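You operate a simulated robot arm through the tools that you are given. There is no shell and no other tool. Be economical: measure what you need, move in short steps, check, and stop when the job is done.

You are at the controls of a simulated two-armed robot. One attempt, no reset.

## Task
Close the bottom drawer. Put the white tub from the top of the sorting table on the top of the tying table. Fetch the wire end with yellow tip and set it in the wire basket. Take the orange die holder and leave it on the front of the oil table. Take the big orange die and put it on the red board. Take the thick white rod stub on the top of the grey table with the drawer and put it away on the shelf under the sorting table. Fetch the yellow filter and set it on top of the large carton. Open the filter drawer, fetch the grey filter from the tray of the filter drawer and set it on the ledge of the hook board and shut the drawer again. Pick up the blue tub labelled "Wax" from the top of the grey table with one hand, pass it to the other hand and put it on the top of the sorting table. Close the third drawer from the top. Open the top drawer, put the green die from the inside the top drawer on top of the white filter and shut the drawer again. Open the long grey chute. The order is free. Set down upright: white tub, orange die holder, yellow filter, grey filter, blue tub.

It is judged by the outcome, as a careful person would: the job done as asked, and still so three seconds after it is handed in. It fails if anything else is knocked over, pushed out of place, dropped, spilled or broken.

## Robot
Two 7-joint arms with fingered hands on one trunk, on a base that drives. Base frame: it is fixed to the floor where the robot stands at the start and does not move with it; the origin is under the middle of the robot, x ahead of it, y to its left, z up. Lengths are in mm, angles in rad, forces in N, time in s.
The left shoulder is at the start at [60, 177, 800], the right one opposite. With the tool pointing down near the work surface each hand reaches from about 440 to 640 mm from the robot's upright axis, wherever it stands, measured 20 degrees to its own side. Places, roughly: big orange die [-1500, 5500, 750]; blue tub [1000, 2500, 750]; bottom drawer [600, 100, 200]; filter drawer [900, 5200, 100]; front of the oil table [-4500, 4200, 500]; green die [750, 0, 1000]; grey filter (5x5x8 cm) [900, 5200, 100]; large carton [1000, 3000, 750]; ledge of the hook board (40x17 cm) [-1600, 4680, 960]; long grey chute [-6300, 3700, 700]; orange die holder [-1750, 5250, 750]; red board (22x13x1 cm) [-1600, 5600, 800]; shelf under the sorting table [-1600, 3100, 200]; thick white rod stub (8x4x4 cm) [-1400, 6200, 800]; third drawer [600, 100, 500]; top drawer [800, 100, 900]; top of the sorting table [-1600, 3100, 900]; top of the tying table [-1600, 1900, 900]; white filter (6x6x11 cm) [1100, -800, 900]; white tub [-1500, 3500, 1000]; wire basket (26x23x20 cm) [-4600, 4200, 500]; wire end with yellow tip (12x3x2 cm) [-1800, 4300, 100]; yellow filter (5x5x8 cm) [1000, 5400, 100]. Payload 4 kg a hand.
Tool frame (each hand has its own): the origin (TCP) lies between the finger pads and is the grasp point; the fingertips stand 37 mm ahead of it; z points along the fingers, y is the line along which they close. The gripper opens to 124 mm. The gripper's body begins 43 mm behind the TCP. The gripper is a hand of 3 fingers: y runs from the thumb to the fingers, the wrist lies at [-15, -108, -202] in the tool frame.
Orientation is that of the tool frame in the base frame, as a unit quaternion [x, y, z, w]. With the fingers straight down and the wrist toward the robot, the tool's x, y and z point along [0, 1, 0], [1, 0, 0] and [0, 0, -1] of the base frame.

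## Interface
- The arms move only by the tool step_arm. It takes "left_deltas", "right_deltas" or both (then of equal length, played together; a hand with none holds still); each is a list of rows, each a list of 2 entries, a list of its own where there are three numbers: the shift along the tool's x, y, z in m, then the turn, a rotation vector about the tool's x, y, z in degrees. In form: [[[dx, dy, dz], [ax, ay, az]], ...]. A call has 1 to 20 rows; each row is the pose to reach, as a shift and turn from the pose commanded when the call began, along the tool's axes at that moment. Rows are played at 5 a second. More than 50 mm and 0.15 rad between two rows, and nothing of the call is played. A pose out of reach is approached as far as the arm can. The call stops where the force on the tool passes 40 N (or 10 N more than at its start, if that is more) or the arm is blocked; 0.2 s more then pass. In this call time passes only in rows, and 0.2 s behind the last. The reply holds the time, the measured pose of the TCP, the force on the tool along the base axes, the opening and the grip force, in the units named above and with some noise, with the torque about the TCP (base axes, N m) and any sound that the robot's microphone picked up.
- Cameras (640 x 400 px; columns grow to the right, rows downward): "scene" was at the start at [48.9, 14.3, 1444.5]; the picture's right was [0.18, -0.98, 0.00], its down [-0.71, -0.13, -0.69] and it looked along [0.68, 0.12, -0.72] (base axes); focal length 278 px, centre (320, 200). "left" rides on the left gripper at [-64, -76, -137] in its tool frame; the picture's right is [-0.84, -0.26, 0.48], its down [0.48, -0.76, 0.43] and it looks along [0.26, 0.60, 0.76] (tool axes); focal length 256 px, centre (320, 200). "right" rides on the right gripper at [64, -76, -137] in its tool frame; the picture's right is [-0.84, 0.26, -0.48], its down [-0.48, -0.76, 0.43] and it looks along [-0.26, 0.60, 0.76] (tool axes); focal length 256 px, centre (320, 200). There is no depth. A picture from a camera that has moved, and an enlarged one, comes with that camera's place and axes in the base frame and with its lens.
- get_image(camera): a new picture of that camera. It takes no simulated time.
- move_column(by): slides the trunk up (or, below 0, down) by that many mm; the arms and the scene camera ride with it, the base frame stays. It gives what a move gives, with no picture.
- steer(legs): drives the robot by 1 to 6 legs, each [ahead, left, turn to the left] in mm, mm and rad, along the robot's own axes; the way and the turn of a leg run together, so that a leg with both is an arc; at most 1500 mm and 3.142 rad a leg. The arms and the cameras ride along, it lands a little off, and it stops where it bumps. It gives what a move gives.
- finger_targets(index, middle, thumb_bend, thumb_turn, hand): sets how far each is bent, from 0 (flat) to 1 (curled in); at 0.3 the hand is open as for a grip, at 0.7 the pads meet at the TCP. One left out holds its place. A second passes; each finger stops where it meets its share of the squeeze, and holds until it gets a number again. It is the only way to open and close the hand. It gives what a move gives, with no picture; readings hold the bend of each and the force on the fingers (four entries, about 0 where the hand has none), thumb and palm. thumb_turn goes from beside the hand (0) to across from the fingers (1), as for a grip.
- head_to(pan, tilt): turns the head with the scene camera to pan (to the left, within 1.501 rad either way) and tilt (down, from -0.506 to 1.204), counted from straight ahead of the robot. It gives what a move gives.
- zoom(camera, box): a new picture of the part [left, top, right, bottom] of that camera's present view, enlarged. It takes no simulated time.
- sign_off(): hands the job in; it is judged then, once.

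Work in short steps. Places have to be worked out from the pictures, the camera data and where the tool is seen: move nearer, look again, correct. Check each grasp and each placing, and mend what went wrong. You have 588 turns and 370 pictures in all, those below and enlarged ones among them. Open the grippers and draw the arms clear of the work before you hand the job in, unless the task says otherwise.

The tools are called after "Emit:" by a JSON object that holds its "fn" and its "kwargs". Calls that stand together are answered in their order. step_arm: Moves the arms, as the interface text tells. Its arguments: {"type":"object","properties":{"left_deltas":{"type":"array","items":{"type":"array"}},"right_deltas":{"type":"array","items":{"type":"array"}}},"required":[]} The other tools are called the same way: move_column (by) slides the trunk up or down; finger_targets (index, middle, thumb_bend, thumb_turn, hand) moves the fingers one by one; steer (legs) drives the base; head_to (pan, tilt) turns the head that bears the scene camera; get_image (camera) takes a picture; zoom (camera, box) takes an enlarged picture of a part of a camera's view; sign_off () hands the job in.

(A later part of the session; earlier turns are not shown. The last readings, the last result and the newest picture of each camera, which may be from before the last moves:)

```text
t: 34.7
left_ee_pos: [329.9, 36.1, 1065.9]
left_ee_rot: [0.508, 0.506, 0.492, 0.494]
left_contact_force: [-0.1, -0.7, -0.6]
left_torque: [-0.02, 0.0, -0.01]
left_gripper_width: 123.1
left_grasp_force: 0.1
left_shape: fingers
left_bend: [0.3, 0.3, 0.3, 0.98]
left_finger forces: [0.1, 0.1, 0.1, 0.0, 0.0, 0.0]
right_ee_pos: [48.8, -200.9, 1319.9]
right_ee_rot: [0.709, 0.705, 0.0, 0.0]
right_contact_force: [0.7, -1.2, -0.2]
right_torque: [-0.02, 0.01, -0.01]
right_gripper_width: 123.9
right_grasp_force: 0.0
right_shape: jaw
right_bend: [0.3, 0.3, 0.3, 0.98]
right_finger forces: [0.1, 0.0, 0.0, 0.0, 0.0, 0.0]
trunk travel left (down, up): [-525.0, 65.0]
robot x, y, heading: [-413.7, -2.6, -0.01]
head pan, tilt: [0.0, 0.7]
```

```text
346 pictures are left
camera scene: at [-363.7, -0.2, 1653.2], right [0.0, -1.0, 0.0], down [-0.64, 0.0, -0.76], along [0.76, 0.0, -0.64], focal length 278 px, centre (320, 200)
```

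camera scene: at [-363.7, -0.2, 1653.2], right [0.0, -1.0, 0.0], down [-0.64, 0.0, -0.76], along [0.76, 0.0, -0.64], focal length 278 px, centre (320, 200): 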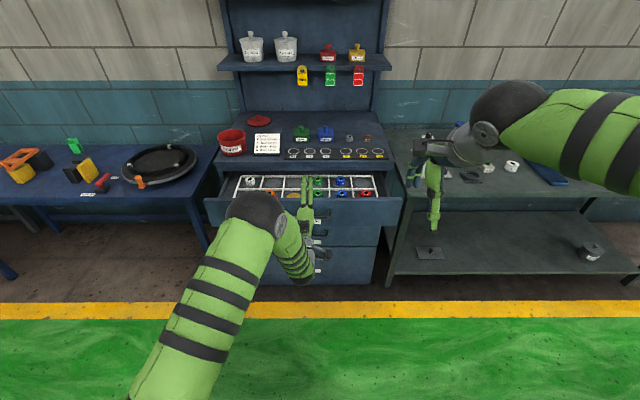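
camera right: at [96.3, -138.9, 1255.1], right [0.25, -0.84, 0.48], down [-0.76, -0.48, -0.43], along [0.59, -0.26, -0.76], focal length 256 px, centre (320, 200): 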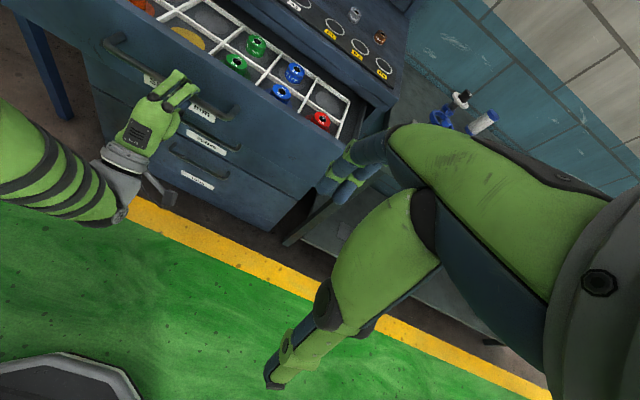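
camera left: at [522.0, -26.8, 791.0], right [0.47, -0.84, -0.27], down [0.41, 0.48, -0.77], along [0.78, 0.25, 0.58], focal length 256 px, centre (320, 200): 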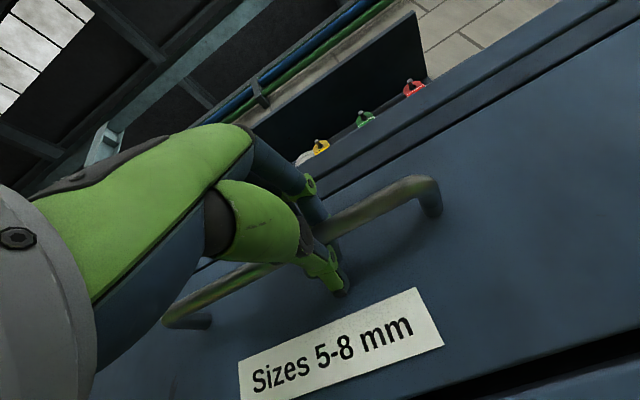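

I bring the left hand back to a pointing-down, tucked pose.

Emit:
{"fn": "step_arm", "kwargs": {"left_deltas": [[[0.018, 0.01, -0.018], [7.5, 0, 0]], [[0.036, 0.02, -0.036], [15, 0, 0]], [[0.054, 0.03, -0.054], [22.5, 0, 0]], [[0.072, 0.04, -0.072], [30, 0, 0]], [[0.09, 0.05, -0.09], [37.5, 0, 0]], [[0.108, 0.05, -0.108], [45, 0, 0]], [[0.126, 0.05, -0.126], [52.5, 0, 0]], [[0.144, 0.05, -0.144], [60, 0, 0]], [[0.162, 0.05, -0.162], [67.5, 0, 0]], [[0.18, 0.05, -0.18], [75, 0, 0]], [[0.198, 0.05, -0.2], [82.5, 0, 0]], [[0.215, 0.05, -0.22], [89.5, 0, 0]]]}}

Emit:
{"fn": "steer", "kwargs": {"legs": [[0, 190, 0], [330, 0, 0]]}}

Emit:
{"fn": "head_to", "kwargs": {"pan": -0.1, "tilt": 0.95}}

Emit:
{"fn": "get_image", "kwargs": {"camera": "scene"}}

Emit:
{"fn": "get_image", "kwargs": {"camera": "right"}}

```text
t: 37.3
left_ee_pos: [111.0, 252.4, 1121.6]
left_ee_rot: [0.709, 0.705, -0.005, -0.006]
left_contact_force: [-0.8, 0.1, -0.4]
left_torque: [-0.01, 0.0, -0.01]
left_gripper_width: 123.3
left_grasp_force: 0.1
left_shape: fingers
left_bend: [0.3, 0.3, 0.3, 0.98]
left_finger forces: [0.1, 0.1, 0.0, 0.1, 0.1, 0.1]
left hand out of reach, approached as far as the arm can: row 5
right_ee_pos: [49.4, -202.2, 1319.8]
right_ee_rot: [0.708, 0.706, 0.0, 0.001]
right_contact_force: [-0.1, 0.1, -0.3]
right_torque: [0.01, 0.0, 0.01]
right_gripper_width: 123.8
right_grasp_force: 0.1
right_shape: jaw
right_bend: [0.3, 0.3, 0.3, 0.98]
right_finger forces: [0.1, 0.0, 0.1, 0.0, 0.0, 0.0]
trunk travel left (down, up): [-525.0, 65.0]
robot x, y, heading: [-420.6, 2.3, -0.006]
head pan, tilt: [0.0, 0.7]
```

```text
t: 40.7
left_ee_pos: [441.8, 442.0, 1120.9]
left_ee_rot: [0.708, 0.706, -0.007, -0.007]
left_contact_force: [0.8, -0.2, -1.0]
left_torque: [-0.02, -0.04, -0.02]
left_gripper_width: 123.4
left_grasp_force: 0.2
left_shape: fingers
left_bend: [0.3, 0.3, 0.3, 0.98]
left_finger forces: [0.1, 0.0, 0.0, 0.0, 0.1, 0.0]
right_ee_pos: [381.1, -12.3, 1318.6]
right_ee_rot: [0.708, 0.706, -0.001, -0.001]
right_contact_force: [-0.7, 0.3, 0.0]
right_torque: [-0.04, 0.03, -0.02]
right_gripper_width: 123.7
right_grasp_force: 0.0
right_shape: jaw
right_bend: [0.3, 0.3, 0.3, 0.98]
right_finger forces: [0.1, 0.0, 0.0, 0.0, 0.0, 0.1]
trunk travel left (down, up): [-525.0, 65.0]
robot x, y, heading: [-86.3, 187.6, -0.001]
head pan, tilt: [0.0, 0.7]
```

```text
t: 41.4
left_ee_pos: [441.9, 441.8, 1121.2]
left_ee_rot: [0.708, 0.707, -0.007, -0.006]
left_contact_force: [-0.1, -0.3, 0.2]
left_torque: [0.03, -0.03, -0.03]
left_gripper_width: 123.0
left_grasp_force: 0.0
left_shape: fingers
left_bend: [0.3, 0.3, 0.3, 0.98]
left_finger forces: [0.0, 0.0, 0.0, 0.0, 0.0, 0.1]
right_ee_pos: [382.0, -13.3, 1320.0]
right_ee_rot: [0.708, 0.706, -0.001, 0.0]
right_contact_force: [-0.4, 0.8, 0.3]
right_torque: [-0.03, -0.01, -0.02]
right_gripper_width: 123.6
right_grasp_force: 0.1
right_shape: jaw
right_bend: [0.3, 0.3, 0.3, 0.98]
right_finger forces: [0.0, 0.0, 0.1, 0.0, 0.0, 0.0]
trunk travel left (down, up): [-525.0, 65.0]
robot x, y, heading: [-85.6, 191.1, -0.002]
head pan, tilt: [-0.099, 0.949]
```

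```text
345 pictures are left
camera scene: at [-44.9, 181.6, 1633.5], right [-0.1, -0.99, 0.0], down [-0.81, 0.08, -0.58], along [0.58, -0.06, -0.81], focal length 278 px, centre (320, 200)
```

scene: 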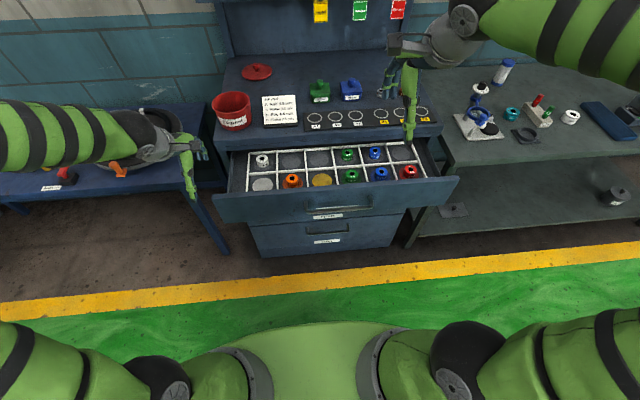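

```text
344 pictures are left
camera right: at [305.3, 51.0, 1455.7], right [0.26, -0.84, 0.48], down [-0.76, -0.48, -0.43], along [0.6, -0.26, -0.76], focal length 256 px, centre (320, 200)
```

right: 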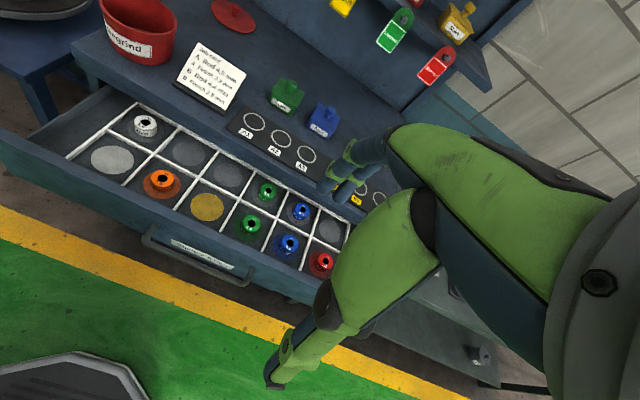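

I zoom on the two green dies.

Emit:
{"fn": "zoom", "kwargs": {"camera": "right", "box": [200, 160, 360, 280]}}

Emit:
{"fn": "zoom", "kwargs": {"camera": "scene", "box": [230, 130, 450, 220]}}

```text
3.33 times, centred on (280, 220) of right
camera zoom: at [305.3, 51.0, 1455.7], right [0.26, -0.84, 0.48], down [-0.76, -0.48, -0.43], along [0.6, -0.26, -0.76], focal length 853 px, centre (453, 133)
```

zoom: 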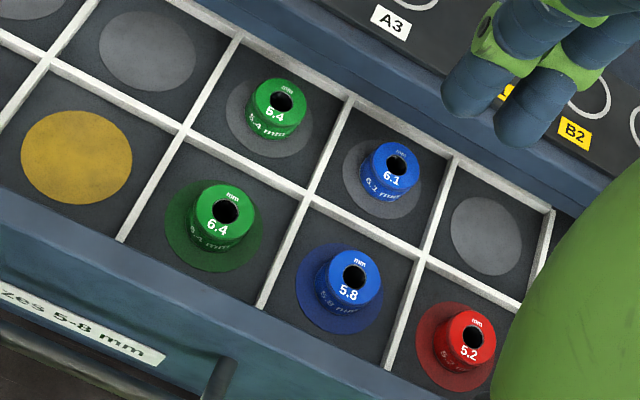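

```text
2.91 times, centred on (340, 175) of scene
camera zoom: at [-44.9, 181.6, 1633.5], right [-0.1, -0.99, 0.0], down [-0.81, 0.08, -0.58], along [0.58, -0.06, -0.81], focal length 809 px, centre (262, 273)
```

zoom: 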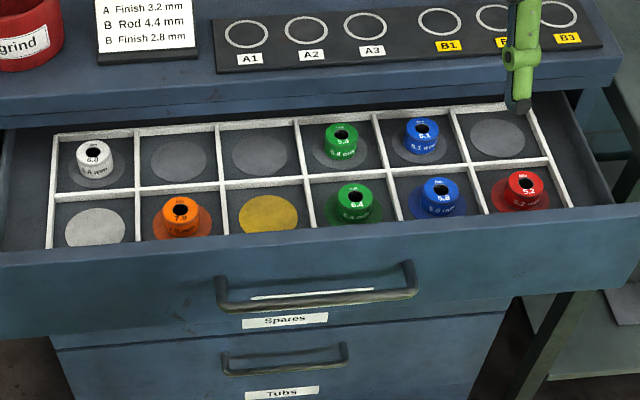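

Front green die (6.4, on its green spot) sits at about (590, 3, 878), in the front row close to the drawer front; I'll grip it across y with the narrow side of the hand toward the front panel. First I turn the right hand by -90° about its axis, tucking the left hand back.

Emit:
{"fn": "step_arm", "kwargs": {"right_deltas": [[[0.017, 0, 0], [0, 0, -8.2]], [[0.034, 0, 0], [0, 0, -16.4]], [[0.051, 0, 0], [0, 0, -24.6]], [[0.068, 0, 0], [0, 0, -32.8]], [[0.085, 0, 0], [0, 0, -41]], [[0.102, 0, 0], [0, 0, -49.2]], [[0.119, 0, 0], [0, 0, -57.4]], [[0.136, 0, 0], [0, 0, -65.6]], [[0.153, 0, 0], [0, 0, -73.8]], [[0.17, 0, 0], [0, 0, -82]], [[0.186, 0, 0], [0, 0, -90]]], "left_deltas": [[[0, -0.008, 0], [0, 0, 0]], [[0, -0.016, 0], [0, 0, 0]], [[0, -0.024, 0], [0, 0, 0]], [[0, -0.032, 0], [0, 0, 0]], [[0, -0.04, 0], [0, 0, 0]], [[0, -0.048, 0], [0, 0, 0]], [[0, -0.056, 0], [0, 0, 0]], [[0, -0.064, 0], [0, 0, 0]], [[0, -0.072, 0], [0, 0, 0]], [[0, -0.08, 0], [0, 0, 0]], [[0, -0.08, 0], [0, 0, 0]]]}}

```text
t: 43.8
left_ee_pos: [361.6, 441.9, 1123.9]
left_ee_rot: [0.708, 0.706, -0.007, -0.007]
left_contact_force: [0.4, -0.4, -0.5]
left_torque: [0.0, -0.02, 0.01]
left_gripper_width: 123.4
left_grasp_force: 0.0
left_shape: fingers
left_bend: [0.3, 0.3, 0.3, 0.98]
left_finger forces: [0.0, 0.0, 0.0, 0.0, 0.0, 0.1]
right_ee_pos: [382.5, 175.8, 1318.4]
right_ee_rot: [-0.001, 1.0, 0.0, -0.001]
right_contact_force: [0.2, -0.5, 0.3]
right_torque: [-0.03, 0.02, -0.04]
right_gripper_width: 124.0
right_grasp_force: 0.1
right_shape: jaw
right_bend: [0.3, 0.3, 0.3, 0.98]
right_finger forces: [0.1, 0.0, 0.0, 0.0, 0.0, 0.0]
trunk travel left (down, up): [-525.0, 65.0]
robot x, y, heading: [-89.4, 191.8, -0.004]
head pan, tilt: [-0.099, 0.949]
```

Turn reached. I drive to bring the TCP over the die and narrow the opening.

Emit:
{"fn": "steer", "kwargs": {"legs": [[0, -173, 0], [205, 0, 0]]}}

Emit:
{"fn": "finger_targets", "kwargs": {"hand": "right", "index": 0.46, "middle": 0.46, "thumb_bend": 0.46, "thumb_turn": 1}}

Emit:
{"fn": "get_image", "kwargs": {"camera": "right"}}

Emit:
{"fn": "get_image", "kwargs": {"camera": "scene"}}

```text
t: 46.5
left_ee_pos: [567.5, 269.4, 1122.5]
left_ee_rot: [0.707, 0.707, -0.007, -0.006]
left_contact_force: [-0.4, 0.7, 0.2]
left_torque: [0.01, 0.02, 0.01]
left_gripper_width: 123.4
left_grasp_force: 0.1
left_shape: fingers
left_bend: [0.3, 0.3, 0.3, 0.98]
left_finger forces: [0.0, 0.1, 0.1, 0.1, 0.0, 0.1]
right_ee_pos: [586.6, 0.8, 1319.7]
right_ee_rot: [0.001, 1.0, 0.001, -0.001]
right_contact_force: [-0.2, -0.5, 0.0]
right_torque: [0.0, 0.0, 0.0]
right_gripper_width: 124.0
right_grasp_force: 0.1
right_shape: jaw
right_bend: [0.3, 0.3, 0.3, 0.98]
right_finger forces: [0.0, 0.0, 0.0, 0.0, 0.0, 0.0]
trunk travel left (down, up): [-525.0, 65.0]
robot x, y, heading: [116.6, 16.4, -0.002]
head pan, tilt: [-0.099, 0.949]
```

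```text
t: 47.5
left_ee_pos: [566.0, 268.1, 1121.2]
left_ee_rot: [0.708, 0.707, -0.006, -0.007]
left_contact_force: [-0.8, 0.0, -0.2]
left_torque: [0.0, -0.02, 0.01]
left_gripper_width: 123.5
left_grasp_force: 0.0
left_shape: fingers
left_bend: [0.3, 0.3, 0.3, 0.98]
left_finger forces: [0.0, 0.0, 0.0, 0.0, 0.0, 0.1]
right_ee_pos: [586.0, 1.8, 1318.7]
right_ee_rot: [0.001, 1.0, -0.001, 0.0]
right_contact_force: [-0.6, -0.6, -0.2]
right_torque: [0.02, -0.01, 0.01]
right_gripper_width: 75.2
right_grasp_force: 0.0
right_shape: fingers
right_bend: [0.46, 0.46, 0.46, 0.99]
right_finger forces: [0.0, 0.1, 0.1, 0.1, 0.1, 0.0]
trunk travel left (down, up): [-525.0, 65.0]
robot x, y, heading: [118.5, 17.2, -0.004]
head pan, tilt: [-0.099, 0.949]
```

```text
341 pictures are left
camera right: at [521.2, -75.5, 1455.6], right [0.84, 0.25, 0.48], down [0.48, -0.76, -0.43], along [0.26, 0.6, -0.76], focal length 256 px, centre (320, 200)
```

right: 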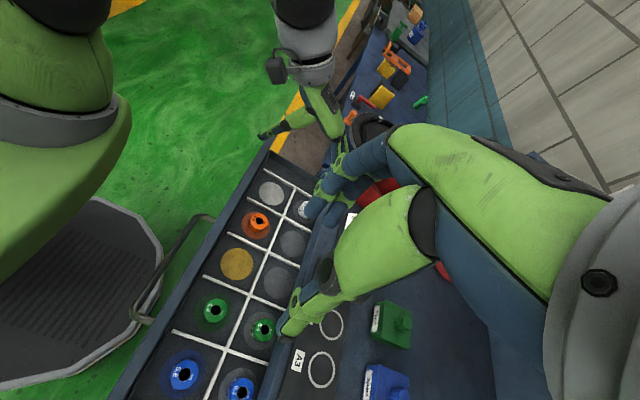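

```text
340 pictures are left
camera scene: at [159.1, 8.8, 1633.5], right [-0.1, -0.99, 0.0], down [-0.81, 0.08, -0.58], along [0.58, -0.06, -0.81], focal length 278 px, centre (320, 200)
```

scene: 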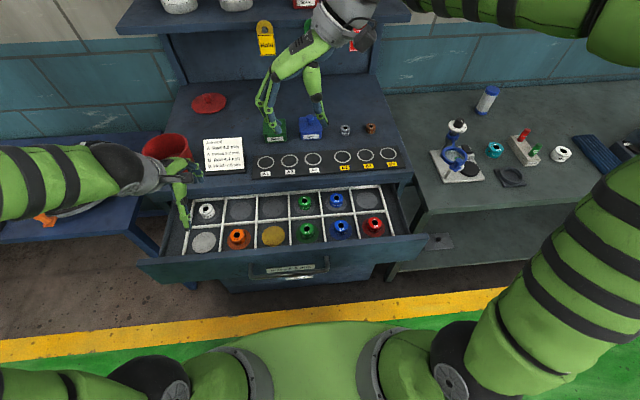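

Die refined to about (587, 9). I descend with the arm to z≈980 and correct y.

Emit:
{"fn": "step_arm", "kwargs": {"right_deltas": [[[0, 0.004, 0.048], [0, 0, 0]], [[0, 0.008, 0.096], [0, 0, 0]], [[0, 0.008, 0.144], [0, 0, 0]], [[0, 0.008, 0.192], [0, 0, 0]], [[0, 0.008, 0.24], [0, 0, 0]], [[0, 0.008, 0.288], [0, 0, 0]], [[0, 0.008, 0.335], [0, 0, 0]]]}}

Emit:
{"fn": "get_image", "kwargs": {"camera": "right"}}

Emit:
{"fn": "zoom", "kwargs": {"camera": "scene", "box": [180, 150, 440, 280]}}

```text
t: 49.1
left_ee_pos: [567.9, 268.6, 1122.6]
left_ee_rot: [0.708, 0.706, -0.006, -0.007]
left_contact_force: [-0.1, 0.1, -0.1]
left_torque: [-0.03, 0.02, -0.01]
left_gripper_width: 123.4
left_grasp_force: 0.1
left_shape: fingers
left_bend: [0.3, 0.3, 0.3, 0.98]
left_finger forces: [0.0, 0.0, 0.0, 0.1, 0.0, 0.0]
right_ee_pos: [585.0, 10.3, 983.0]
right_ee_rot: [0.0, 1.0, 0.0, 0.0]
right_contact_force: [0.2, -0.4, -0.7]
right_torque: [0.0, 0.02, -0.01]
right_gripper_width: 74.7
right_grasp_force: 0.0
right_shape: fingers
right_bend: [0.46, 0.46, 0.46, 0.99]
right_finger forces: [0.0, 0.0, 0.0, 0.0, 0.0, 0.1]
trunk travel left (down, up): [-525.0, 65.0]
robot x, y, heading: [120.2, 16.8, -0.005]
head pan, tilt: [-0.099, 0.949]
```

```text
339 pictures are left
camera right: at [521.5, -67.0, 1119.4], right [0.84, 0.25, 0.48], down [0.48, -0.76, -0.43], along [0.26, 0.6, -0.76], focal length 256 px, centre (320, 200)
```

right: 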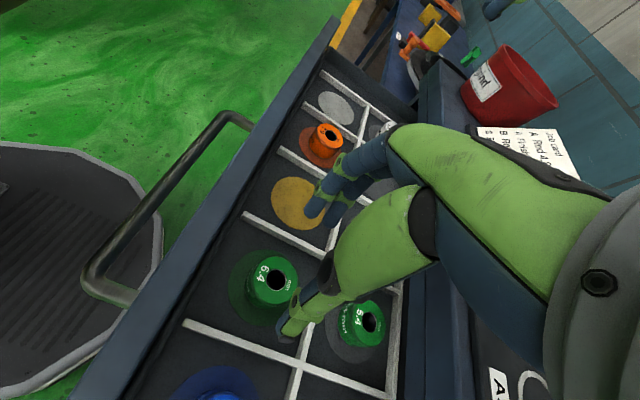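

```text
2.46 times, centred on (310, 215) of scene
camera zoom: at [160.2, 8.6, 1633.5], right [-0.1, -0.99, 0.0], down [-0.81, 0.08, -0.58], along [0.58, -0.06, -0.81], focal length 684 px, centre (345, 163)
```

zoom: 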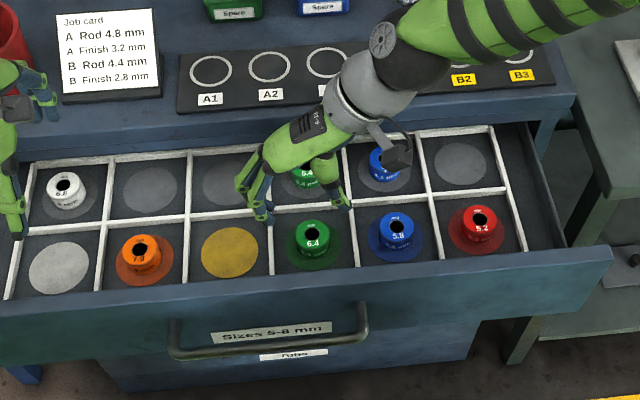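

Alignment is within a few mm. I descend 88 mm around the die.

Emit:
{"fn": "step_arm", "kwargs": {"right_deltas": [[[-0.003, 0.001, 0.045], [0, 0, 0]], [[-0.003, 0.001, 0.088], [0, 0, 0]]]}}

Emit:
{"fn": "get_image", "kwargs": {"camera": "right"}}

```text
t: 49.7
left_ee_pos: [565.9, 267.6, 1122.5]
left_ee_rot: [0.708, 0.706, -0.006, -0.006]
left_contact_force: [0.1, -0.6, -0.2]
left_torque: [-0.02, 0.03, 0.02]
left_gripper_width: 123.5
left_grasp_force: 0.0
left_shape: fingers
left_bend: [0.3, 0.3, 0.3, 0.98]
left_finger forces: [0.1, 0.0, 0.0, 0.0, 0.1, 0.0]
right_ee_pos: [590.6, 14.5, 922.0]
right_ee_rot: [0.002, 1.0, 0.003, 0.004]
right_contact_force: [-0.7, -2.7, 17.6]
right_torque: [0.67, 0.23, 0.05]
right_gripper_width: 72.4
right_grasp_force: 9.0
right_shape: fingers
right_bend: [0.46, 0.47, 0.46, 0.99]
right_finger forces: [16.2, 3.3, 0.0, 0.1, 0.0, 0.0]
trunk travel left (down, up): [-525.0, 65.0]
robot x, y, heading: [120.7, 15.9, -0.003]
head pan, tilt: [-0.099, 0.949]
stopped in row 2 (right hand): the force on the tool passed its limit at 76 N (the readings are from after the stop); the commanded pose is now the measured one
```

```text
337 pictures are left
camera right: at [524.7, -63.3, 1057.1], right [0.83, 0.25, 0.49], down [0.48, -0.76, -0.44], along [0.26, 0.6, -0.75], focal length 256 px, centre (320, 200)
```

right: 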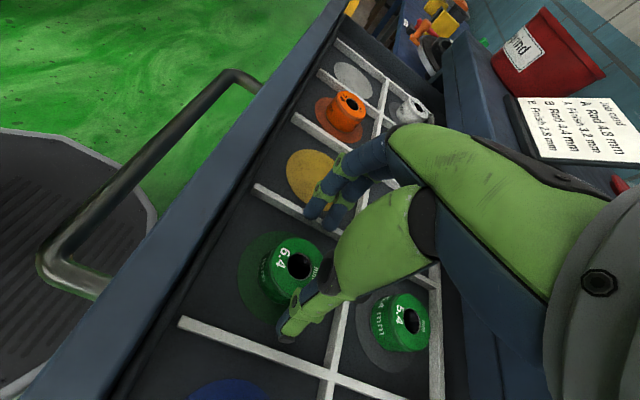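

The index tip touched the cell divider at y≈63. I lift 30 mm, narrow the opening to ~60 mm and recentre on the die (587, 13).

Emit:
{"fn": "step_arm", "kwargs": {"right_deltas": [[[0.003, -0.002, -0.03], [0, 0, 0]]]}}

Emit:
{"fn": "finger_targets", "kwargs": {"hand": "right", "index": 0.505, "middle": 0.505, "thumb_bend": 0.505}}

Emit:
{"fn": "get_image", "kwargs": {"camera": "right"}}

```text
t: 50.1
left_ee_pos: [566.4, 267.9, 1123.5]
left_ee_rot: [0.708, 0.706, -0.007, -0.006]
left_contact_force: [0.8, 0.3, -0.1]
left_torque: [0.0, -0.04, 0.0]
left_gripper_width: 123.3
left_grasp_force: 0.1
left_shape: fingers
left_bend: [0.3, 0.3, 0.3, 0.98]
left_finger forces: [0.1, 0.0, 0.1, 0.0, 0.1, 0.0]
right_ee_pos: [585.8, 11.5, 949.9]
right_ee_rot: [0.002, 1.0, 0.003, 0.002]
right_contact_force: [-0.1, -0.5, 0.5]
right_torque: [-0.01, -0.01, -0.01]
right_gripper_width: 74.2
right_grasp_force: 0.0
right_shape: fingers
right_bend: [0.46, 0.46, 0.46, 0.99]
right_finger forces: [0.0, 0.0, 0.1, 0.1, 0.0, 0.0]
trunk travel left (down, up): [-525.0, 65.0]
robot x, y, heading: [117.0, 15.7, -0.002]
head pan, tilt: [-0.099, 0.949]
```

```text
t: 51.1
left_ee_pos: [567.5, 268.9, 1122.2]
left_ee_rot: [0.708, 0.706, -0.007, -0.007]
left_contact_force: [0.6, 0.2, 0.4]
left_torque: [-0.01, -0.02, 0.01]
left_gripper_width: 123.5
left_grasp_force: 0.1
left_shape: fingers
left_bend: [0.3, 0.3, 0.3, 0.98]
left_finger forces: [0.0, 0.1, 0.0, 0.1, 0.0, 0.1]
right_ee_pos: [587.9, 12.0, 950.7]
right_ee_rot: [0.002, 1.0, 0.004, 0.004]
right_contact_force: [-0.2, 0.1, 0.5]
right_torque: [-0.01, 0.0, 0.01]
right_gripper_width: 62.2
right_grasp_force: 0.1
right_shape: fingers
right_bend: [0.5, 0.5, 0.5, 1.0]
right_finger forces: [0.1, 0.0, 0.0, 0.0, 0.1, 0.1]
trunk travel left (down, up): [-525.0, 65.0]
robot x, y, heading: [118.3, 15.1, -0.005]
head pan, tilt: [-0.099, 0.949]
```

```text
336 pictures are left
camera right: at [521.7, -65.7, 1086.1], right [0.84, 0.25, 0.49], down [0.48, -0.76, -0.44], along [0.26, 0.6, -0.76], focal length 256 px, centre (320, 200)
```

right: 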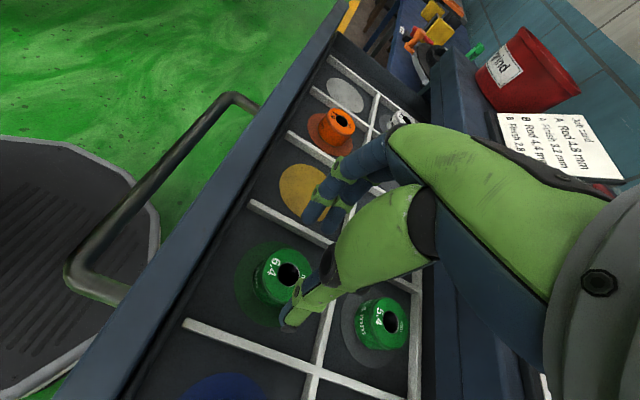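

Still aligned (die at ~586, 12). I descend 55 mm.

Emit:
{"fn": "step_arm", "kwargs": {"right_deltas": [[[0.001, 0, 0.03], [0, 0, 0]], [[0.001, 0, 0.055], [0, 0, 0]]]}}

```text
t: 51.7
left_ee_pos: [567.7, 267.4, 1123.3]
left_ee_rot: [0.708, 0.706, -0.006, -0.005]
left_contact_force: [0.3, 0.3, -0.7]
left_torque: [0.0, -0.01, 0.02]
left_gripper_width: 123.5
left_grasp_force: 0.0
left_shape: fingers
left_bend: [0.3, 0.3, 0.3, 0.98]
left_finger forces: [0.0, 0.0, 0.1, 0.1, 0.0, 0.0]
right_ee_pos: [588.9, 11.6, 911.5]
right_ee_rot: [0.004, 1.0, 0.006, 0.007]
right_contact_force: [-2.8, -13.4, 23.7]
right_torque: [0.19, 0.07, 0.09]
right_gripper_width: 60.4
right_grasp_force: 13.9
right_shape: fingers
right_bend: [0.52, 0.54, 0.5, 1.0]
right_finger forces: [8.4, 12.6, 0.0, 0.0, 7.0, 0.0]
trunk travel left (down, up): [-525.0, 65.0]
robot x, y, heading: [117.8, 11.9, -0.004]
head pan, tilt: [-0.099, 0.949]
stopped in row 2 (right hand): the force on the tool passed its limit at 68 N (the readings are from after the stop); the commanded pose is now the measured one
```

Emit:
{"fn": "get_image", "kwargs": {"camera": "right"}}

Emit:
{"fn": "zoom", "kwargs": {"camera": "scene", "box": [240, 180, 370, 260]}}

```text
335 pictures are left
camera right: at [521.6, -66.1, 1045.5], right [0.83, 0.25, 0.5], down [0.48, -0.76, -0.44], along [0.27, 0.6, -0.75], focal length 256 px, centre (320, 200)
```

right: 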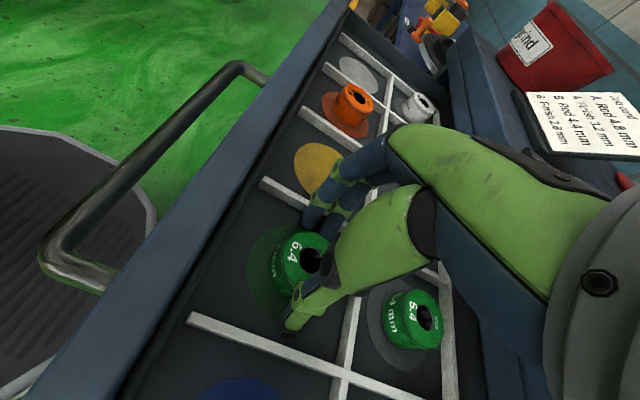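

```text
4.92 times, centred on (305, 220) of scene
camera zoom: at [158.3, 7.2, 1633.9], right [-0.1, -0.99, 0.0], down [-0.81, 0.08, -0.58], along [0.58, -0.06, -0.81], focal length 1369 px, centre (394, 102)
```

zoom: 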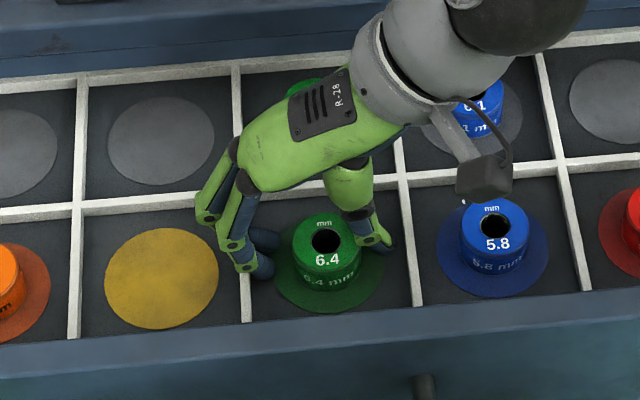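

Fingers straddle the die with index resting on the divider; the tips are already ~15–20 mm below the die top. I lift 3 mm and close gently here.

Emit:
{"fn": "step_arm", "kwargs": {"right_deltas": [[[0, -0.001, -0.003], [0, 0, 0]]]}}

Emit:
{"fn": "finger_targets", "kwargs": {"hand": "right", "index": 0.65, "middle": 0.65, "thumb_bend": 0.65}}

Emit:
{"fn": "get_image", "kwargs": {"camera": "right"}}

Emit:
{"fn": "zoom", "kwargs": {"camera": "scene", "box": [240, 180, 370, 260]}}

```text
t: 52.1
left_ee_pos: [566.6, 266.7, 1121.9]
left_ee_rot: [0.708, 0.706, -0.007, -0.008]
left_contact_force: [0.6, -0.9, -0.2]
left_torque: [-0.03, -0.01, -0.01]
left_gripper_width: 123.3
left_grasp_force: 0.0
left_shape: fingers
left_bend: [0.3, 0.3, 0.3, 0.98]
left_finger forces: [0.0, 0.0, 0.0, 0.0, 0.0, 0.0]
right_ee_pos: [587.9, 11.1, 910.4]
right_ee_rot: [0.003, 1.0, 0.005, 0.004]
right_contact_force: [-0.4, -9.4, 6.1]
right_torque: [-0.16, -0.05, 0.02]
right_gripper_width: 61.1
right_grasp_force: 5.9
right_shape: fingers
right_bend: [0.52, 0.54, 0.5, 1.0]
right_finger forces: [2.4, 5.6, 0.0, 0.0, 3.1, 0.0]
trunk travel left (down, up): [-525.0, 65.0]
robot x, y, heading: [115.8, 13.5, -0.005]
head pan, tilt: [-0.099, 0.949]
```

```text
t: 53.1
left_ee_pos: [566.9, 266.4, 1122.6]
left_ee_rot: [0.708, 0.706, -0.007, -0.006]
left_contact_force: [-0.1, -0.4, -0.7]
left_torque: [-0.01, -0.02, -0.01]
left_gripper_width: 123.4
left_grasp_force: 0.1
left_shape: fingers
left_bend: [0.3, 0.3, 0.3, 0.98]
left_finger forces: [0.1, 0.0, 0.1, 0.0, 0.0, 0.0]
right_ee_pos: [588.5, 13.5, 912.1]
right_ee_rot: [0.003, 1.0, 0.005, 0.006]
right_contact_force: [0.2, -0.8, 10.6]
right_torque: [0.31, -0.05, -0.01]
right_gripper_width: 46.2
right_grasp_force: 19.3
right_shape: fingers
right_bend: [0.58, 0.6, 0.59, 1.0]
right_finger forces: [10.8, 7.5, 0.1, 0.1, 19.6, 0.0]
trunk travel left (down, up): [-525.0, 65.0]
robot x, y, heading: [117.2, 16.6, -0.005]
head pan, tilt: [-0.099, 0.949]
```

```text
333 pictures are left
camera right: at [522.1, -65.4, 1047.3], right [0.83, 0.25, 0.5], down [0.48, -0.76, -0.44], along [0.27, 0.6, -0.75], focal length 256 px, centre (320, 200)
```

right: 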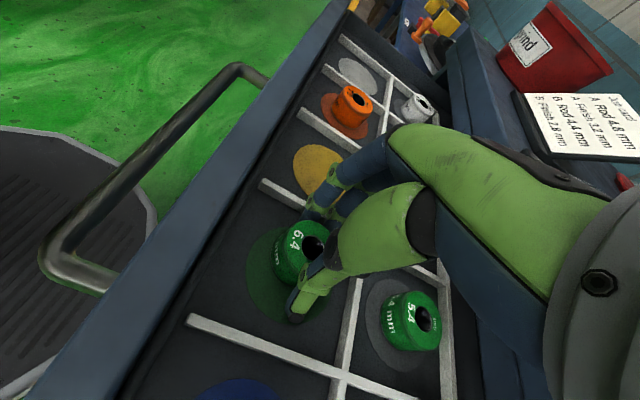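

```text
4.92 times, centred on (305, 220) of scene
camera zoom: at [159.1, 8.7, 1633.5], right [-0.1, -0.99, 0.0], down [-0.81, 0.08, -0.58], along [0.58, -0.06, -0.81], focal length 1369 px, centre (394, 102)
```

zoom: 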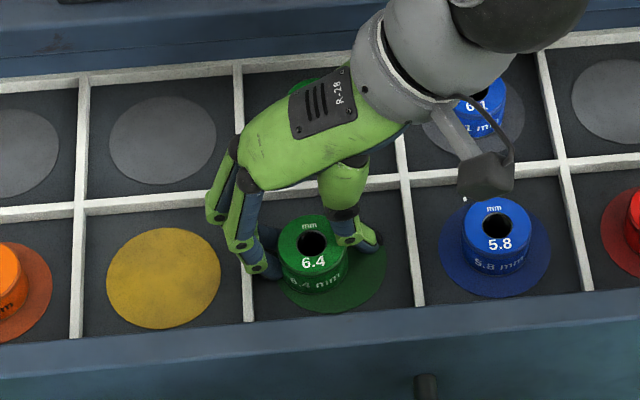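

The die is gripped (46 mm wide). I lift 60 mm and check.

Emit:
{"fn": "step_arm", "kwargs": {"right_deltas": [[[0, 0, -0.02], [0, 0, 0]], [[0, 0, -0.04], [0, 0, 0]], [[0, 0, -0.06], [0, 0, 0]]]}}

Emit:
{"fn": "get_image", "kwargs": {"camera": "right"}}

```text
t: 53.9
left_ee_pos: [567.6, 267.5, 1123.2]
left_ee_rot: [0.707, 0.707, -0.007, -0.007]
left_contact_force: [0.1, 0.2, -0.1]
left_torque: [0.02, 0.04, 0.0]
left_gripper_width: 123.1
left_grasp_force: 0.1
left_shape: fingers
left_bend: [0.3, 0.3, 0.3, 0.98]
left_finger forces: [0.1, 0.1, 0.1, 0.0, 0.1, 0.1]
right_ee_pos: [586.8, 9.3, 971.8]
right_ee_rot: [0.003, 1.0, 0.005, 0.005]
right_contact_force: [0.1, 0.3, -2.4]
right_torque: [-0.02, -0.04, -0.02]
right_gripper_width: 44.9
right_grasp_force: 16.6
right_shape: fingers
right_bend: [0.58, 0.6, 0.6, 1.0]
right_finger forces: [10.1, 6.1, 0.0, 0.1, 17.3, 0.1]
trunk travel left (down, up): [-525.0, 65.0]
robot x, y, heading: [117.8, 16.1, -0.009]
head pan, tilt: [-0.099, 0.949]
```

```text
331 pictures are left
camera right: at [520.8, -66.4, 1107.3], right [0.83, 0.25, 0.49], down [0.48, -0.76, -0.44], along [0.27, 0.6, -0.75], focal length 256 px, centre (320, 200)
```

right: 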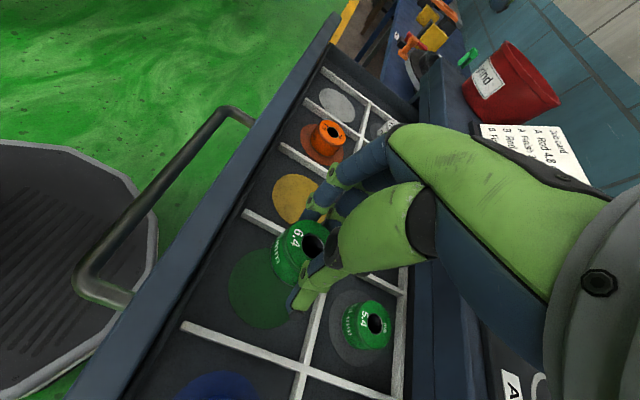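

The 6.4 die is in hand. I raise it further with arm and trunk and back away from the cabinet.

Emit:
{"fn": "step_arm", "kwargs": {"right_deltas": [[[0, 0, -0.04], [0, 0, 0]], [[0, 0, -0.08], [0, 0, 0]], [[0, 0, -0.12], [0, 0, 0]], [[0, 0, -0.16], [0, 0, 0]]]}}

Emit:
{"fn": "move_column", "kwargs": {"by": 65}}

Emit:
{"fn": "steer", "kwargs": {"legs": [[-260, 0, 0], [0, -560, 0]]}}

Emit:
{"fn": "step_arm", "kwargs": {"right_deltas": [[[0.005, -0.018, -0.01], [0, 0, 8.2]], [[0.01, -0.036, -0.02], [0, 0, 16.4]], [[0.015, -0.054, -0.03], [0, 0, 24.6]], [[0.02, -0.072, -0.04], [0, 0, 32.8]], [[0.025, -0.09, -0.04], [0, 0, 41]], [[0.03, -0.108, -0.04], [0, 0, 49.2]], [[0.03, -0.126, -0.04], [0, 0, 57.4]], [[0.03, -0.144, -0.04], [0, 0, 65.6]], [[0.03, -0.162, -0.04], [0, 0, 73.8]], [[0.03, -0.18, -0.04], [0, 0, 82]], [[0.03, -0.19, -0.04], [0, 0, 90]]]}}

Emit:
{"fn": "head_to", "kwargs": {"pan": -0.25, "tilt": 0.75}}

Emit:
{"fn": "get_image", "kwargs": {"camera": "scene"}}

```text
t: 54.9
left_ee_pos: [566.4, 267.7, 1122.8]
left_ee_rot: [0.708, 0.706, -0.006, -0.007]
left_contact_force: [0.3, 0.5, -1.3]
left_torque: [-0.02, 0.03, -0.03]
left_gripper_width: 123.2
left_grasp_force: 0.0
left_shape: fingers
left_bend: [0.3, 0.3, 0.3, 0.98]
left_finger forces: [0.0, 0.1, 0.0, 0.0, 0.0, 0.0]
right_ee_pos: [585.2, 8.4, 1131.4]
right_ee_rot: [0.003, 1.0, 0.006, 0.005]
right_contact_force: [-0.3, -0.3, -3.3]
right_torque: [0.0, -0.04, -0.01]
right_gripper_width: 45.0
right_grasp_force: 16.6
right_shape: fingers
right_bend: [0.58, 0.6, 0.6, 1.0]
right_finger forces: [10.3, 6.3, 0.0, 0.0, 17.4, 0.0]
trunk travel left (down, up): [-525.0, 65.0]
robot x, y, heading: [116.0, 17.0, -0.004]
head pan, tilt: [-0.099, 0.949]
```

```text
t: 55.9
left_ee_pos: [566.6, 265.9, 1187.2]
left_ee_rot: [0.708, 0.706, -0.007, -0.007]
left_contact_force: [0.5, -0.2, 0.2]
left_torque: [0.0, 0.02, 0.03]
left_gripper_width: 123.4
left_grasp_force: 0.1
left_shape: fingers
left_bend: [0.3, 0.3, 0.3, 0.98]
left_finger forces: [0.0, 0.0, 0.0, 0.0, 0.0, 0.0]
right_ee_pos: [585.0, 10.2, 1195.3]
right_ee_rot: [0.002, 1.0, 0.005, 0.005]
right_contact_force: [-0.5, 0.1, -2.8]
right_torque: [0.0, -0.02, 0.0]
right_gripper_width: 45.0
right_grasp_force: 16.8
right_shape: fingers
right_bend: [0.58, 0.6, 0.6, 1.0]
right_finger forces: [10.1, 6.2, 0.0, 0.0, 17.3, 0.1]
trunk travel left (down, up): [-590.0, 0.0]
robot x, y, heading: [114.4, 13.4, -0.004]
head pan, tilt: [-0.099, 0.949]
```

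```text
t: 60.5
left_ee_pos: [306.5, -287.1, 1188.2]
left_ee_rot: [0.709, 0.705, -0.007, -0.007]
left_contact_force: [-0.8, 0.8, 0.4]
left_torque: [0.03, -0.02, -0.03]
left_gripper_width: 123.2
left_grasp_force: 0.0
left_shape: fingers
left_bend: [0.3, 0.3, 0.3, 0.98]
left_finger forces: [0.1, 0.0, 0.0, 0.0, 0.0, 0.0]
right_ee_pos: [324.9, -547.3, 1195.9]
right_ee_rot: [0.004, 1.0, 0.005, 0.005]
right_contact_force: [0.7, 1.0, -2.8]
right_torque: [0.0, -0.05, 0.03]
right_gripper_width: 44.9
right_grasp_force: 17.3
right_shape: fingers
right_bend: [0.58, 0.6, 0.6, 1.0]
right_finger forces: [10.2, 6.2, 0.0, 0.1, 17.3, 0.1]
trunk travel left (down, up): [-590.0, 0.0]
robot x, y, heading: [-147.5, -539.5, -0.009]
head pan, tilt: [-0.099, 0.949]
```

```text
t: 63.0
left_ee_pos: [306.0, -286.3, 1188.0]
left_ee_rot: [0.709, 0.705, -0.007, -0.007]
left_contact_force: [0.0, 0.3, 0.5]
left_torque: [0.01, -0.02, -0.01]
left_gripper_width: 123.3
left_grasp_force: 0.1
left_shape: fingers
left_bend: [0.3, 0.3, 0.3, 0.98]
left_finger forces: [0.0, 0.0, 0.1, 0.1, 0.0, 0.1]
right_ee_pos: [290.9, -736.0, 1233.6]
right_ee_rot: [0.711, 0.703, 0.008, 0.0]
right_contact_force: [0.7, 0.2, -2.4]
right_torque: [-0.02, 0.01, -0.01]
right_gripper_width: 44.8
right_grasp_force: 16.2
right_shape: fingers
right_bend: [0.58, 0.6, 0.6, 1.0]
right_finger forces: [10.1, 6.3, 0.0, 0.1, 17.1, 0.0]
trunk travel left (down, up): [-590.0, 0.0]
robot x, y, heading: [-145.0, -535.7, -0.007]
head pan, tilt: [-0.099, 0.949]
```

```text
t: 63.7
left_ee_pos: [306.2, -286.8, 1186.6]
left_ee_rot: [0.709, 0.706, -0.007, -0.007]
left_contact_force: [0.2, -0.4, -0.2]
left_torque: [0.02, -0.03, -0.01]
left_gripper_width: 123.5
left_grasp_force: 0.1
left_shape: fingers
left_bend: [0.3, 0.3, 0.3, 0.98]
left_finger forces: [0.0, 0.0, 0.0, 0.0, 0.0, 0.1]
right_ee_pos: [292.3, -735.6, 1233.7]
right_ee_rot: [0.71, 0.705, 0.008, 0.0]
right_contact_force: [0.7, 0.4, -2.4]
right_torque: [-0.01, 0.04, 0.02]
right_gripper_width: 45.0
right_grasp_force: 16.9
right_shape: fingers
right_bend: [0.58, 0.6, 0.6, 1.0]
right_finger forces: [10.1, 6.3, 0.0, 0.0, 17.1, 0.1]
trunk travel left (down, up): [-590.0, 0.0]
robot x, y, heading: [-144.8, -540.7, -0.009]
head pan, tilt: [-0.25, 0.75]
```

```text
330 pictures are left
camera scene: at [-94.5, -558.5, 1713.9], right [-0.25, -0.97, 0.0], down [-0.66, 0.17, -0.73], along [0.71, -0.18, -0.68], focal length 278 px, centre (320, 200)
```

scene: 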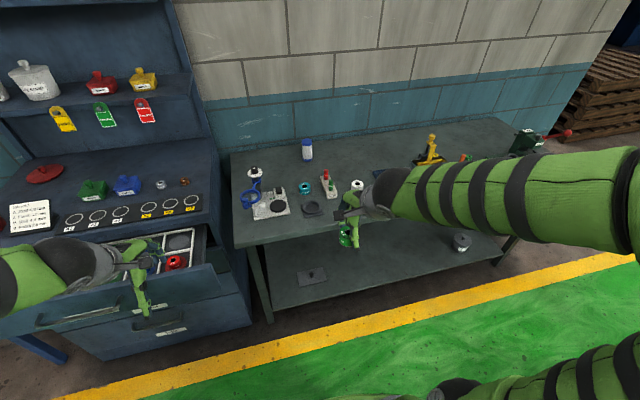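

The filter triangulates to (1120, -799), top z≈975; far in on the table. I test how far the right arm can extend with the tool down, in free air.

Emit:
{"fn": "step_arm", "kwargs": {"right_deltas": [[[0, 0.04, 0.01], [0, 0, 0]], [[0, 0.08, 0.02], [0, 0, 0]], [[0, 0.12, 0.04], [0, 0, 0]], [[0, 0.16, 0.06], [0, 0, 0]], [[0, 0.2, 0.08], [0, 0, 0]], [[0, 0.24, 0.1], [0, 0, 0]], [[0, 0.28, 0.11], [0, 0, 0]], [[0, 0.32, 0.12], [0, 0, 0]]]}}

```text
t: 65.5
left_ee_pos: [307.8, -287.0, 1186.6]
left_ee_rot: [0.709, 0.705, -0.007, -0.006]
left_contact_force: [-0.1, -0.4, -0.4]
left_torque: [0.03, 0.0, -0.02]
left_gripper_width: 123.5
left_grasp_force: 0.1
left_shape: fingers
left_bend: [0.3, 0.3, 0.3, 0.98]
left_finger forces: [0.0, 0.1, 0.1, 0.0, 0.0, 0.0]
right_ee_pos: [616.7, -737.7, 1116.4]
right_ee_rot: [0.709, 0.705, 0.008, 0.0]
right_contact_force: [0.7, -0.6, -2.1]
right_torque: [0.0, 0.03, -0.02]
right_gripper_width: 44.3
right_grasp_force: 16.9
right_shape: fingers
right_bend: [0.58, 0.6, 0.6, 1.0]
right_finger forces: [10.4, 6.5, 0.0, 0.0, 16.9, 0.0]
trunk travel left (down, up): [-590.0, 0.0]
robot x, y, heading: [-146.2, -536.3, -0.006]
head pan, tilt: [-0.25, 0.75]
```

It reaches 763 mm ahead without trouble. I try a bit more and lower slightly.

Emit:
{"fn": "step_arm", "kwargs": {"right_deltas": [[[0, 0.03, 0], [0, 0, 0]], [[0, 0.05, 0.01], [0, 0, 0]]]}}

```text
t: 66.1
left_ee_pos: [306.5, -287.4, 1186.9]
left_ee_rot: [0.709, 0.705, -0.007, -0.007]
left_contact_force: [0.4, -0.1, 0.0]
left_torque: [-0.02, -0.03, -0.01]
left_gripper_width: 123.3
left_grasp_force: 0.1
left_shape: fingers
left_bend: [0.3, 0.3, 0.3, 0.98]
left_finger forces: [0.0, 0.0, 0.0, 0.0, 0.1, 0.0]
right_ee_pos: [663.4, -737.0, 1107.9]
right_ee_rot: [0.709, 0.705, 0.008, 0.0]
right_contact_force: [-0.2, 0.3, -2.9]
right_torque: [-0.01, -0.01, 0.02]
right_gripper_width: 44.2
right_grasp_force: 16.7
right_shape: fingers
right_bend: [0.58, 0.6, 0.6, 1.0]
right_finger forces: [10.4, 6.4, 0.0, 0.0, 16.7, 0.1]
trunk travel left (down, up): [-590.0, 0.0]
robot x, y, heading: [-146.2, -540.2, -0.009]
head pan, tilt: [-0.25, 0.75]
```

Good. I raise 50 mm, then drive right 60 and ahead 380 mm, and look.

Emit:
{"fn": "step_arm", "kwargs": {"right_deltas": [[[0, 0, -0.04], [0, 0, 0]]]}}

Emit:
{"fn": "steer", "kwargs": {"legs": [[0, -60, 0], [380, 0, 0]]}}

Emit:
{"fn": "get_image", "kwargs": {"camera": "right"}}

Emit:
{"fn": "head_to", "kwargs": {"pan": -0.25, "tilt": 0.75}}

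Emit:
{"fn": "get_image", "kwargs": {"camera": "scene"}}

```text
t: 66.5
left_ee_pos: [305.0, -286.9, 1188.4]
left_ee_rot: [0.709, 0.705, -0.006, -0.007]
left_contact_force: [-0.2, 0.1, -1.4]
left_torque: [-0.01, -0.01, 0.01]
left_gripper_width: 123.1
left_grasp_force: 0.0
left_shape: fingers
left_bend: [0.3, 0.3, 0.3, 0.98]
left_finger forces: [0.0, 0.0, 0.0, 0.1, 0.0, 0.0]
right_ee_pos: [663.1, -736.4, 1147.7]
right_ee_rot: [0.71, 0.705, 0.008, 0.0]
right_contact_force: [1.0, 0.6, -3.2]
right_torque: [-0.01, 0.01, -0.01]
right_gripper_width: 44.4
right_grasp_force: 16.5
right_shape: fingers
right_bend: [0.58, 0.6, 0.6, 1.0]
right_finger forces: [10.3, 6.2, 0.1, 0.0, 16.6, 0.1]
trunk travel left (down, up): [-590.0, 0.0]
robot x, y, heading: [-139.1, -535.9, -0.008]
head pan, tilt: [-0.25, 0.75]
```

```text
t: 69.5
left_ee_pos: [686.7, -349.3, 1187.7]
left_ee_rot: [0.71, 0.705, -0.007, -0.007]
left_contact_force: [0.4, 0.1, -0.4]
left_torque: [-0.01, 0.0, -0.02]
left_gripper_width: 123.4
left_grasp_force: 0.1
left_shape: fingers
left_bend: [0.3, 0.3, 0.3, 0.98]
left_finger forces: [0.0, 0.0, 0.1, 0.0, 0.1, 0.0]
right_ee_pos: [1043.9, -797.7, 1147.3]
right_ee_rot: [0.709, 0.705, 0.007, 0.0]
right_contact_force: [-0.3, -0.1, -2.7]
right_torque: [-0.01, 0.02, -0.03]
right_gripper_width: 43.9
right_grasp_force: 16.8
right_shape: fingers
right_bend: [0.58, 0.6, 0.6, 1.0]
right_finger forces: [10.4, 6.3, 0.0, 0.0, 16.5, 0.0]
trunk travel left (down, up): [-590.0, 0.0]
robot x, y, heading: [233.6, -600.2, -0.006]
head pan, tilt: [-0.25, 0.75]
```

```text
329 pictures are left
camera right: at [966.6, -736.1, 1283.3], right [0.25, -0.84, 0.48], down [-0.76, -0.47, -0.45], along [0.6, -0.25, -0.76], focal length 256 px, centre (320, 200)
```

right: 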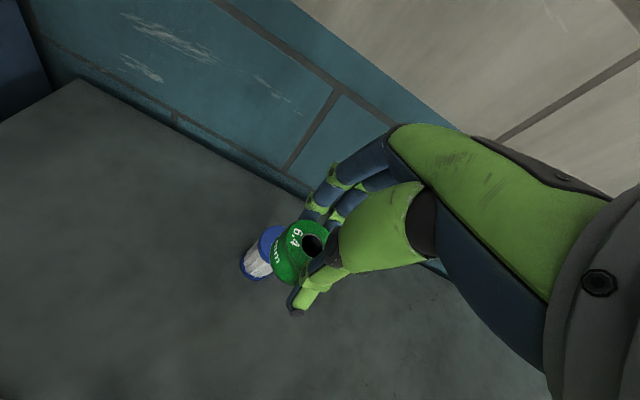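

```text
t: 70.0
left_ee_pos: [685.7, -347.7, 1187.1]
left_ee_rot: [0.709, 0.706, -0.006, -0.006]
left_contact_force: [-0.5, 0.3, -0.1]
left_torque: [-0.02, -0.05, 0.03]
left_gripper_width: 123.4
left_grasp_force: 0.2
left_shape: fingers
left_bend: [0.3, 0.3, 0.3, 0.98]
left_finger forces: [0.0, 0.1, 0.1, 0.0, 0.0, 0.0]
right_ee_pos: [1041.9, -797.9, 1146.8]
right_ee_rot: [0.709, 0.705, 0.008, -0.001]
right_contact_force: [0.8, 0.1, -2.4]
right_torque: [-0.05, 0.05, -0.02]
right_gripper_width: 44.2
right_grasp_force: 16.8
right_shape: fingers
right_bend: [0.58, 0.6, 0.6, 1.0]
right_finger forces: [10.3, 6.4, 0.0, 0.0, 16.6, 0.0]
trunk travel left (down, up): [-590.0, 0.0]
robot x, y, heading: [235.0, -600.7, -0.008]
head pan, tilt: [-0.25, 0.75]
```

```text
328 pictures are left
camera scene: at [285.3, -620.6, 1714.0], right [-0.25, -0.97, 0.0], down [-0.66, 0.17, -0.73], along [0.71, -0.18, -0.68], focal length 278 px, centre (320, 200)
```

scene: 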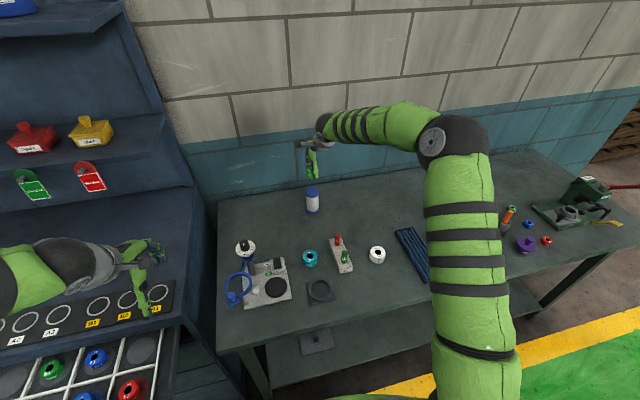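

Die sits ~11 mm ahead of the TCP; filter top at about (1112, -798, 974). I drive ahead 57 mm, then descend to z≈1070 and look.

Emit:
{"fn": "steer", "kwargs": {"legs": [[57, 0, 0]]}}

Emit:
{"fn": "step_arm", "kwargs": {"right_deltas": [[[0, 0, 0.04], [0, 0, 0]], [[0, 0, 0.075], [0, 0, 0]]]}}

Emit:
{"fn": "get_image", "kwargs": {"camera": "right"}}

Emit:
{"fn": "zoom", "kwargs": {"camera": "scene", "box": [240, 120, 400, 240]}}

```text
t: 71.0
left_ee_pos: [744.8, -349.8, 1187.4]
left_ee_rot: [0.709, 0.705, -0.008, -0.007]
left_contact_force: [-0.1, -0.1, -0.4]
left_torque: [0.01, 0.03, -0.01]
left_gripper_width: 123.4
left_grasp_force: 0.1
left_shape: fingers
left_bend: [0.3, 0.3, 0.3, 0.98]
left_finger forces: [0.0, 0.0, 0.0, 0.0, 0.1, 0.0]
right_ee_pos: [1100.5, -797.5, 1146.3]
right_ee_rot: [0.71, 0.705, 0.007, -0.001]
right_contact_force: [1.0, -0.3, -2.5]
right_torque: [-0.03, 0.05, 0.01]
right_gripper_width: 44.4
right_grasp_force: 16.8
right_shape: fingers
right_bend: [0.58, 0.6, 0.6, 1.0]
right_finger forces: [10.3, 6.4, 0.0, 0.1, 16.5, 0.0]
trunk travel left (down, up): [-590.0, 0.0]
robot x, y, heading: [294.1, -601.3, -0.009]
head pan, tilt: [-0.25, 0.75]
```

```text
t: 71.6
left_ee_pos: [742.5, -348.3, 1186.9]
left_ee_rot: [0.709, 0.705, -0.007, -0.007]
left_contact_force: [0.0, 0.6, -0.3]
left_torque: [0.0, -0.01, 0.0]
left_gripper_width: 123.4
left_grasp_force: 0.0
left_shape: fingers
left_bend: [0.3, 0.3, 0.3, 0.98]
left_finger forces: [0.0, 0.0, 0.1, 0.0, 0.0, 0.0]
right_ee_pos: [1101.1, -797.0, 1073.2]
right_ee_rot: [0.71, 0.704, 0.008, 0.0]
right_contact_force: [0.2, -0.5, -2.6]
right_torque: [-0.02, 0.03, 0.01]
right_gripper_width: 44.3
right_grasp_force: 16.3
right_shape: fingers
right_bend: [0.58, 0.6, 0.6, 1.0]
right_finger forces: [10.3, 6.3, 0.0, 0.0, 16.5, 0.0]
trunk travel left (down, up): [-590.0, 0.0]
robot x, y, heading: [292.0, -598.0, -0.005]
head pan, tilt: [-0.25, 0.75]
```

```text
327 pictures are left
camera right: at [1023.3, -735.7, 1209.0], right [0.24, -0.84, 0.48], down [-0.76, -0.47, -0.45], along [0.6, -0.25, -0.76], focal length 256 px, centre (320, 200)
```

right: 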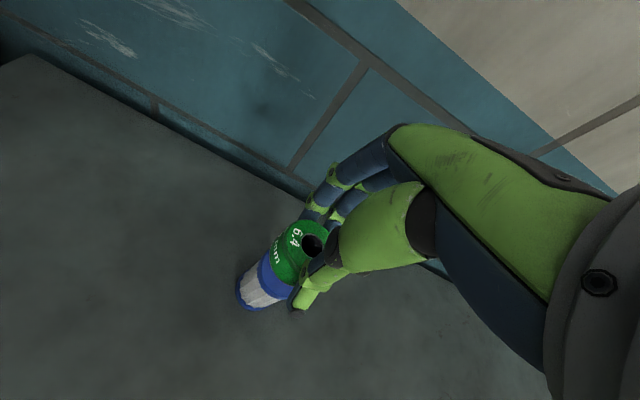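

```text
3.33 times, centred on (320, 180) of scene
camera zoom: at [342.4, -620.9, 1714.0], right [-0.25, -0.97, 0.0], down [-0.66, 0.17, -0.73], along [0.71, -0.18, -0.68], focal length 927 px, centre (320, 267)
```

zoom: 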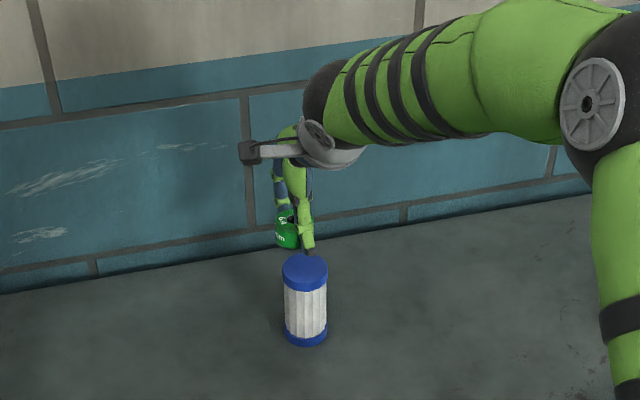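

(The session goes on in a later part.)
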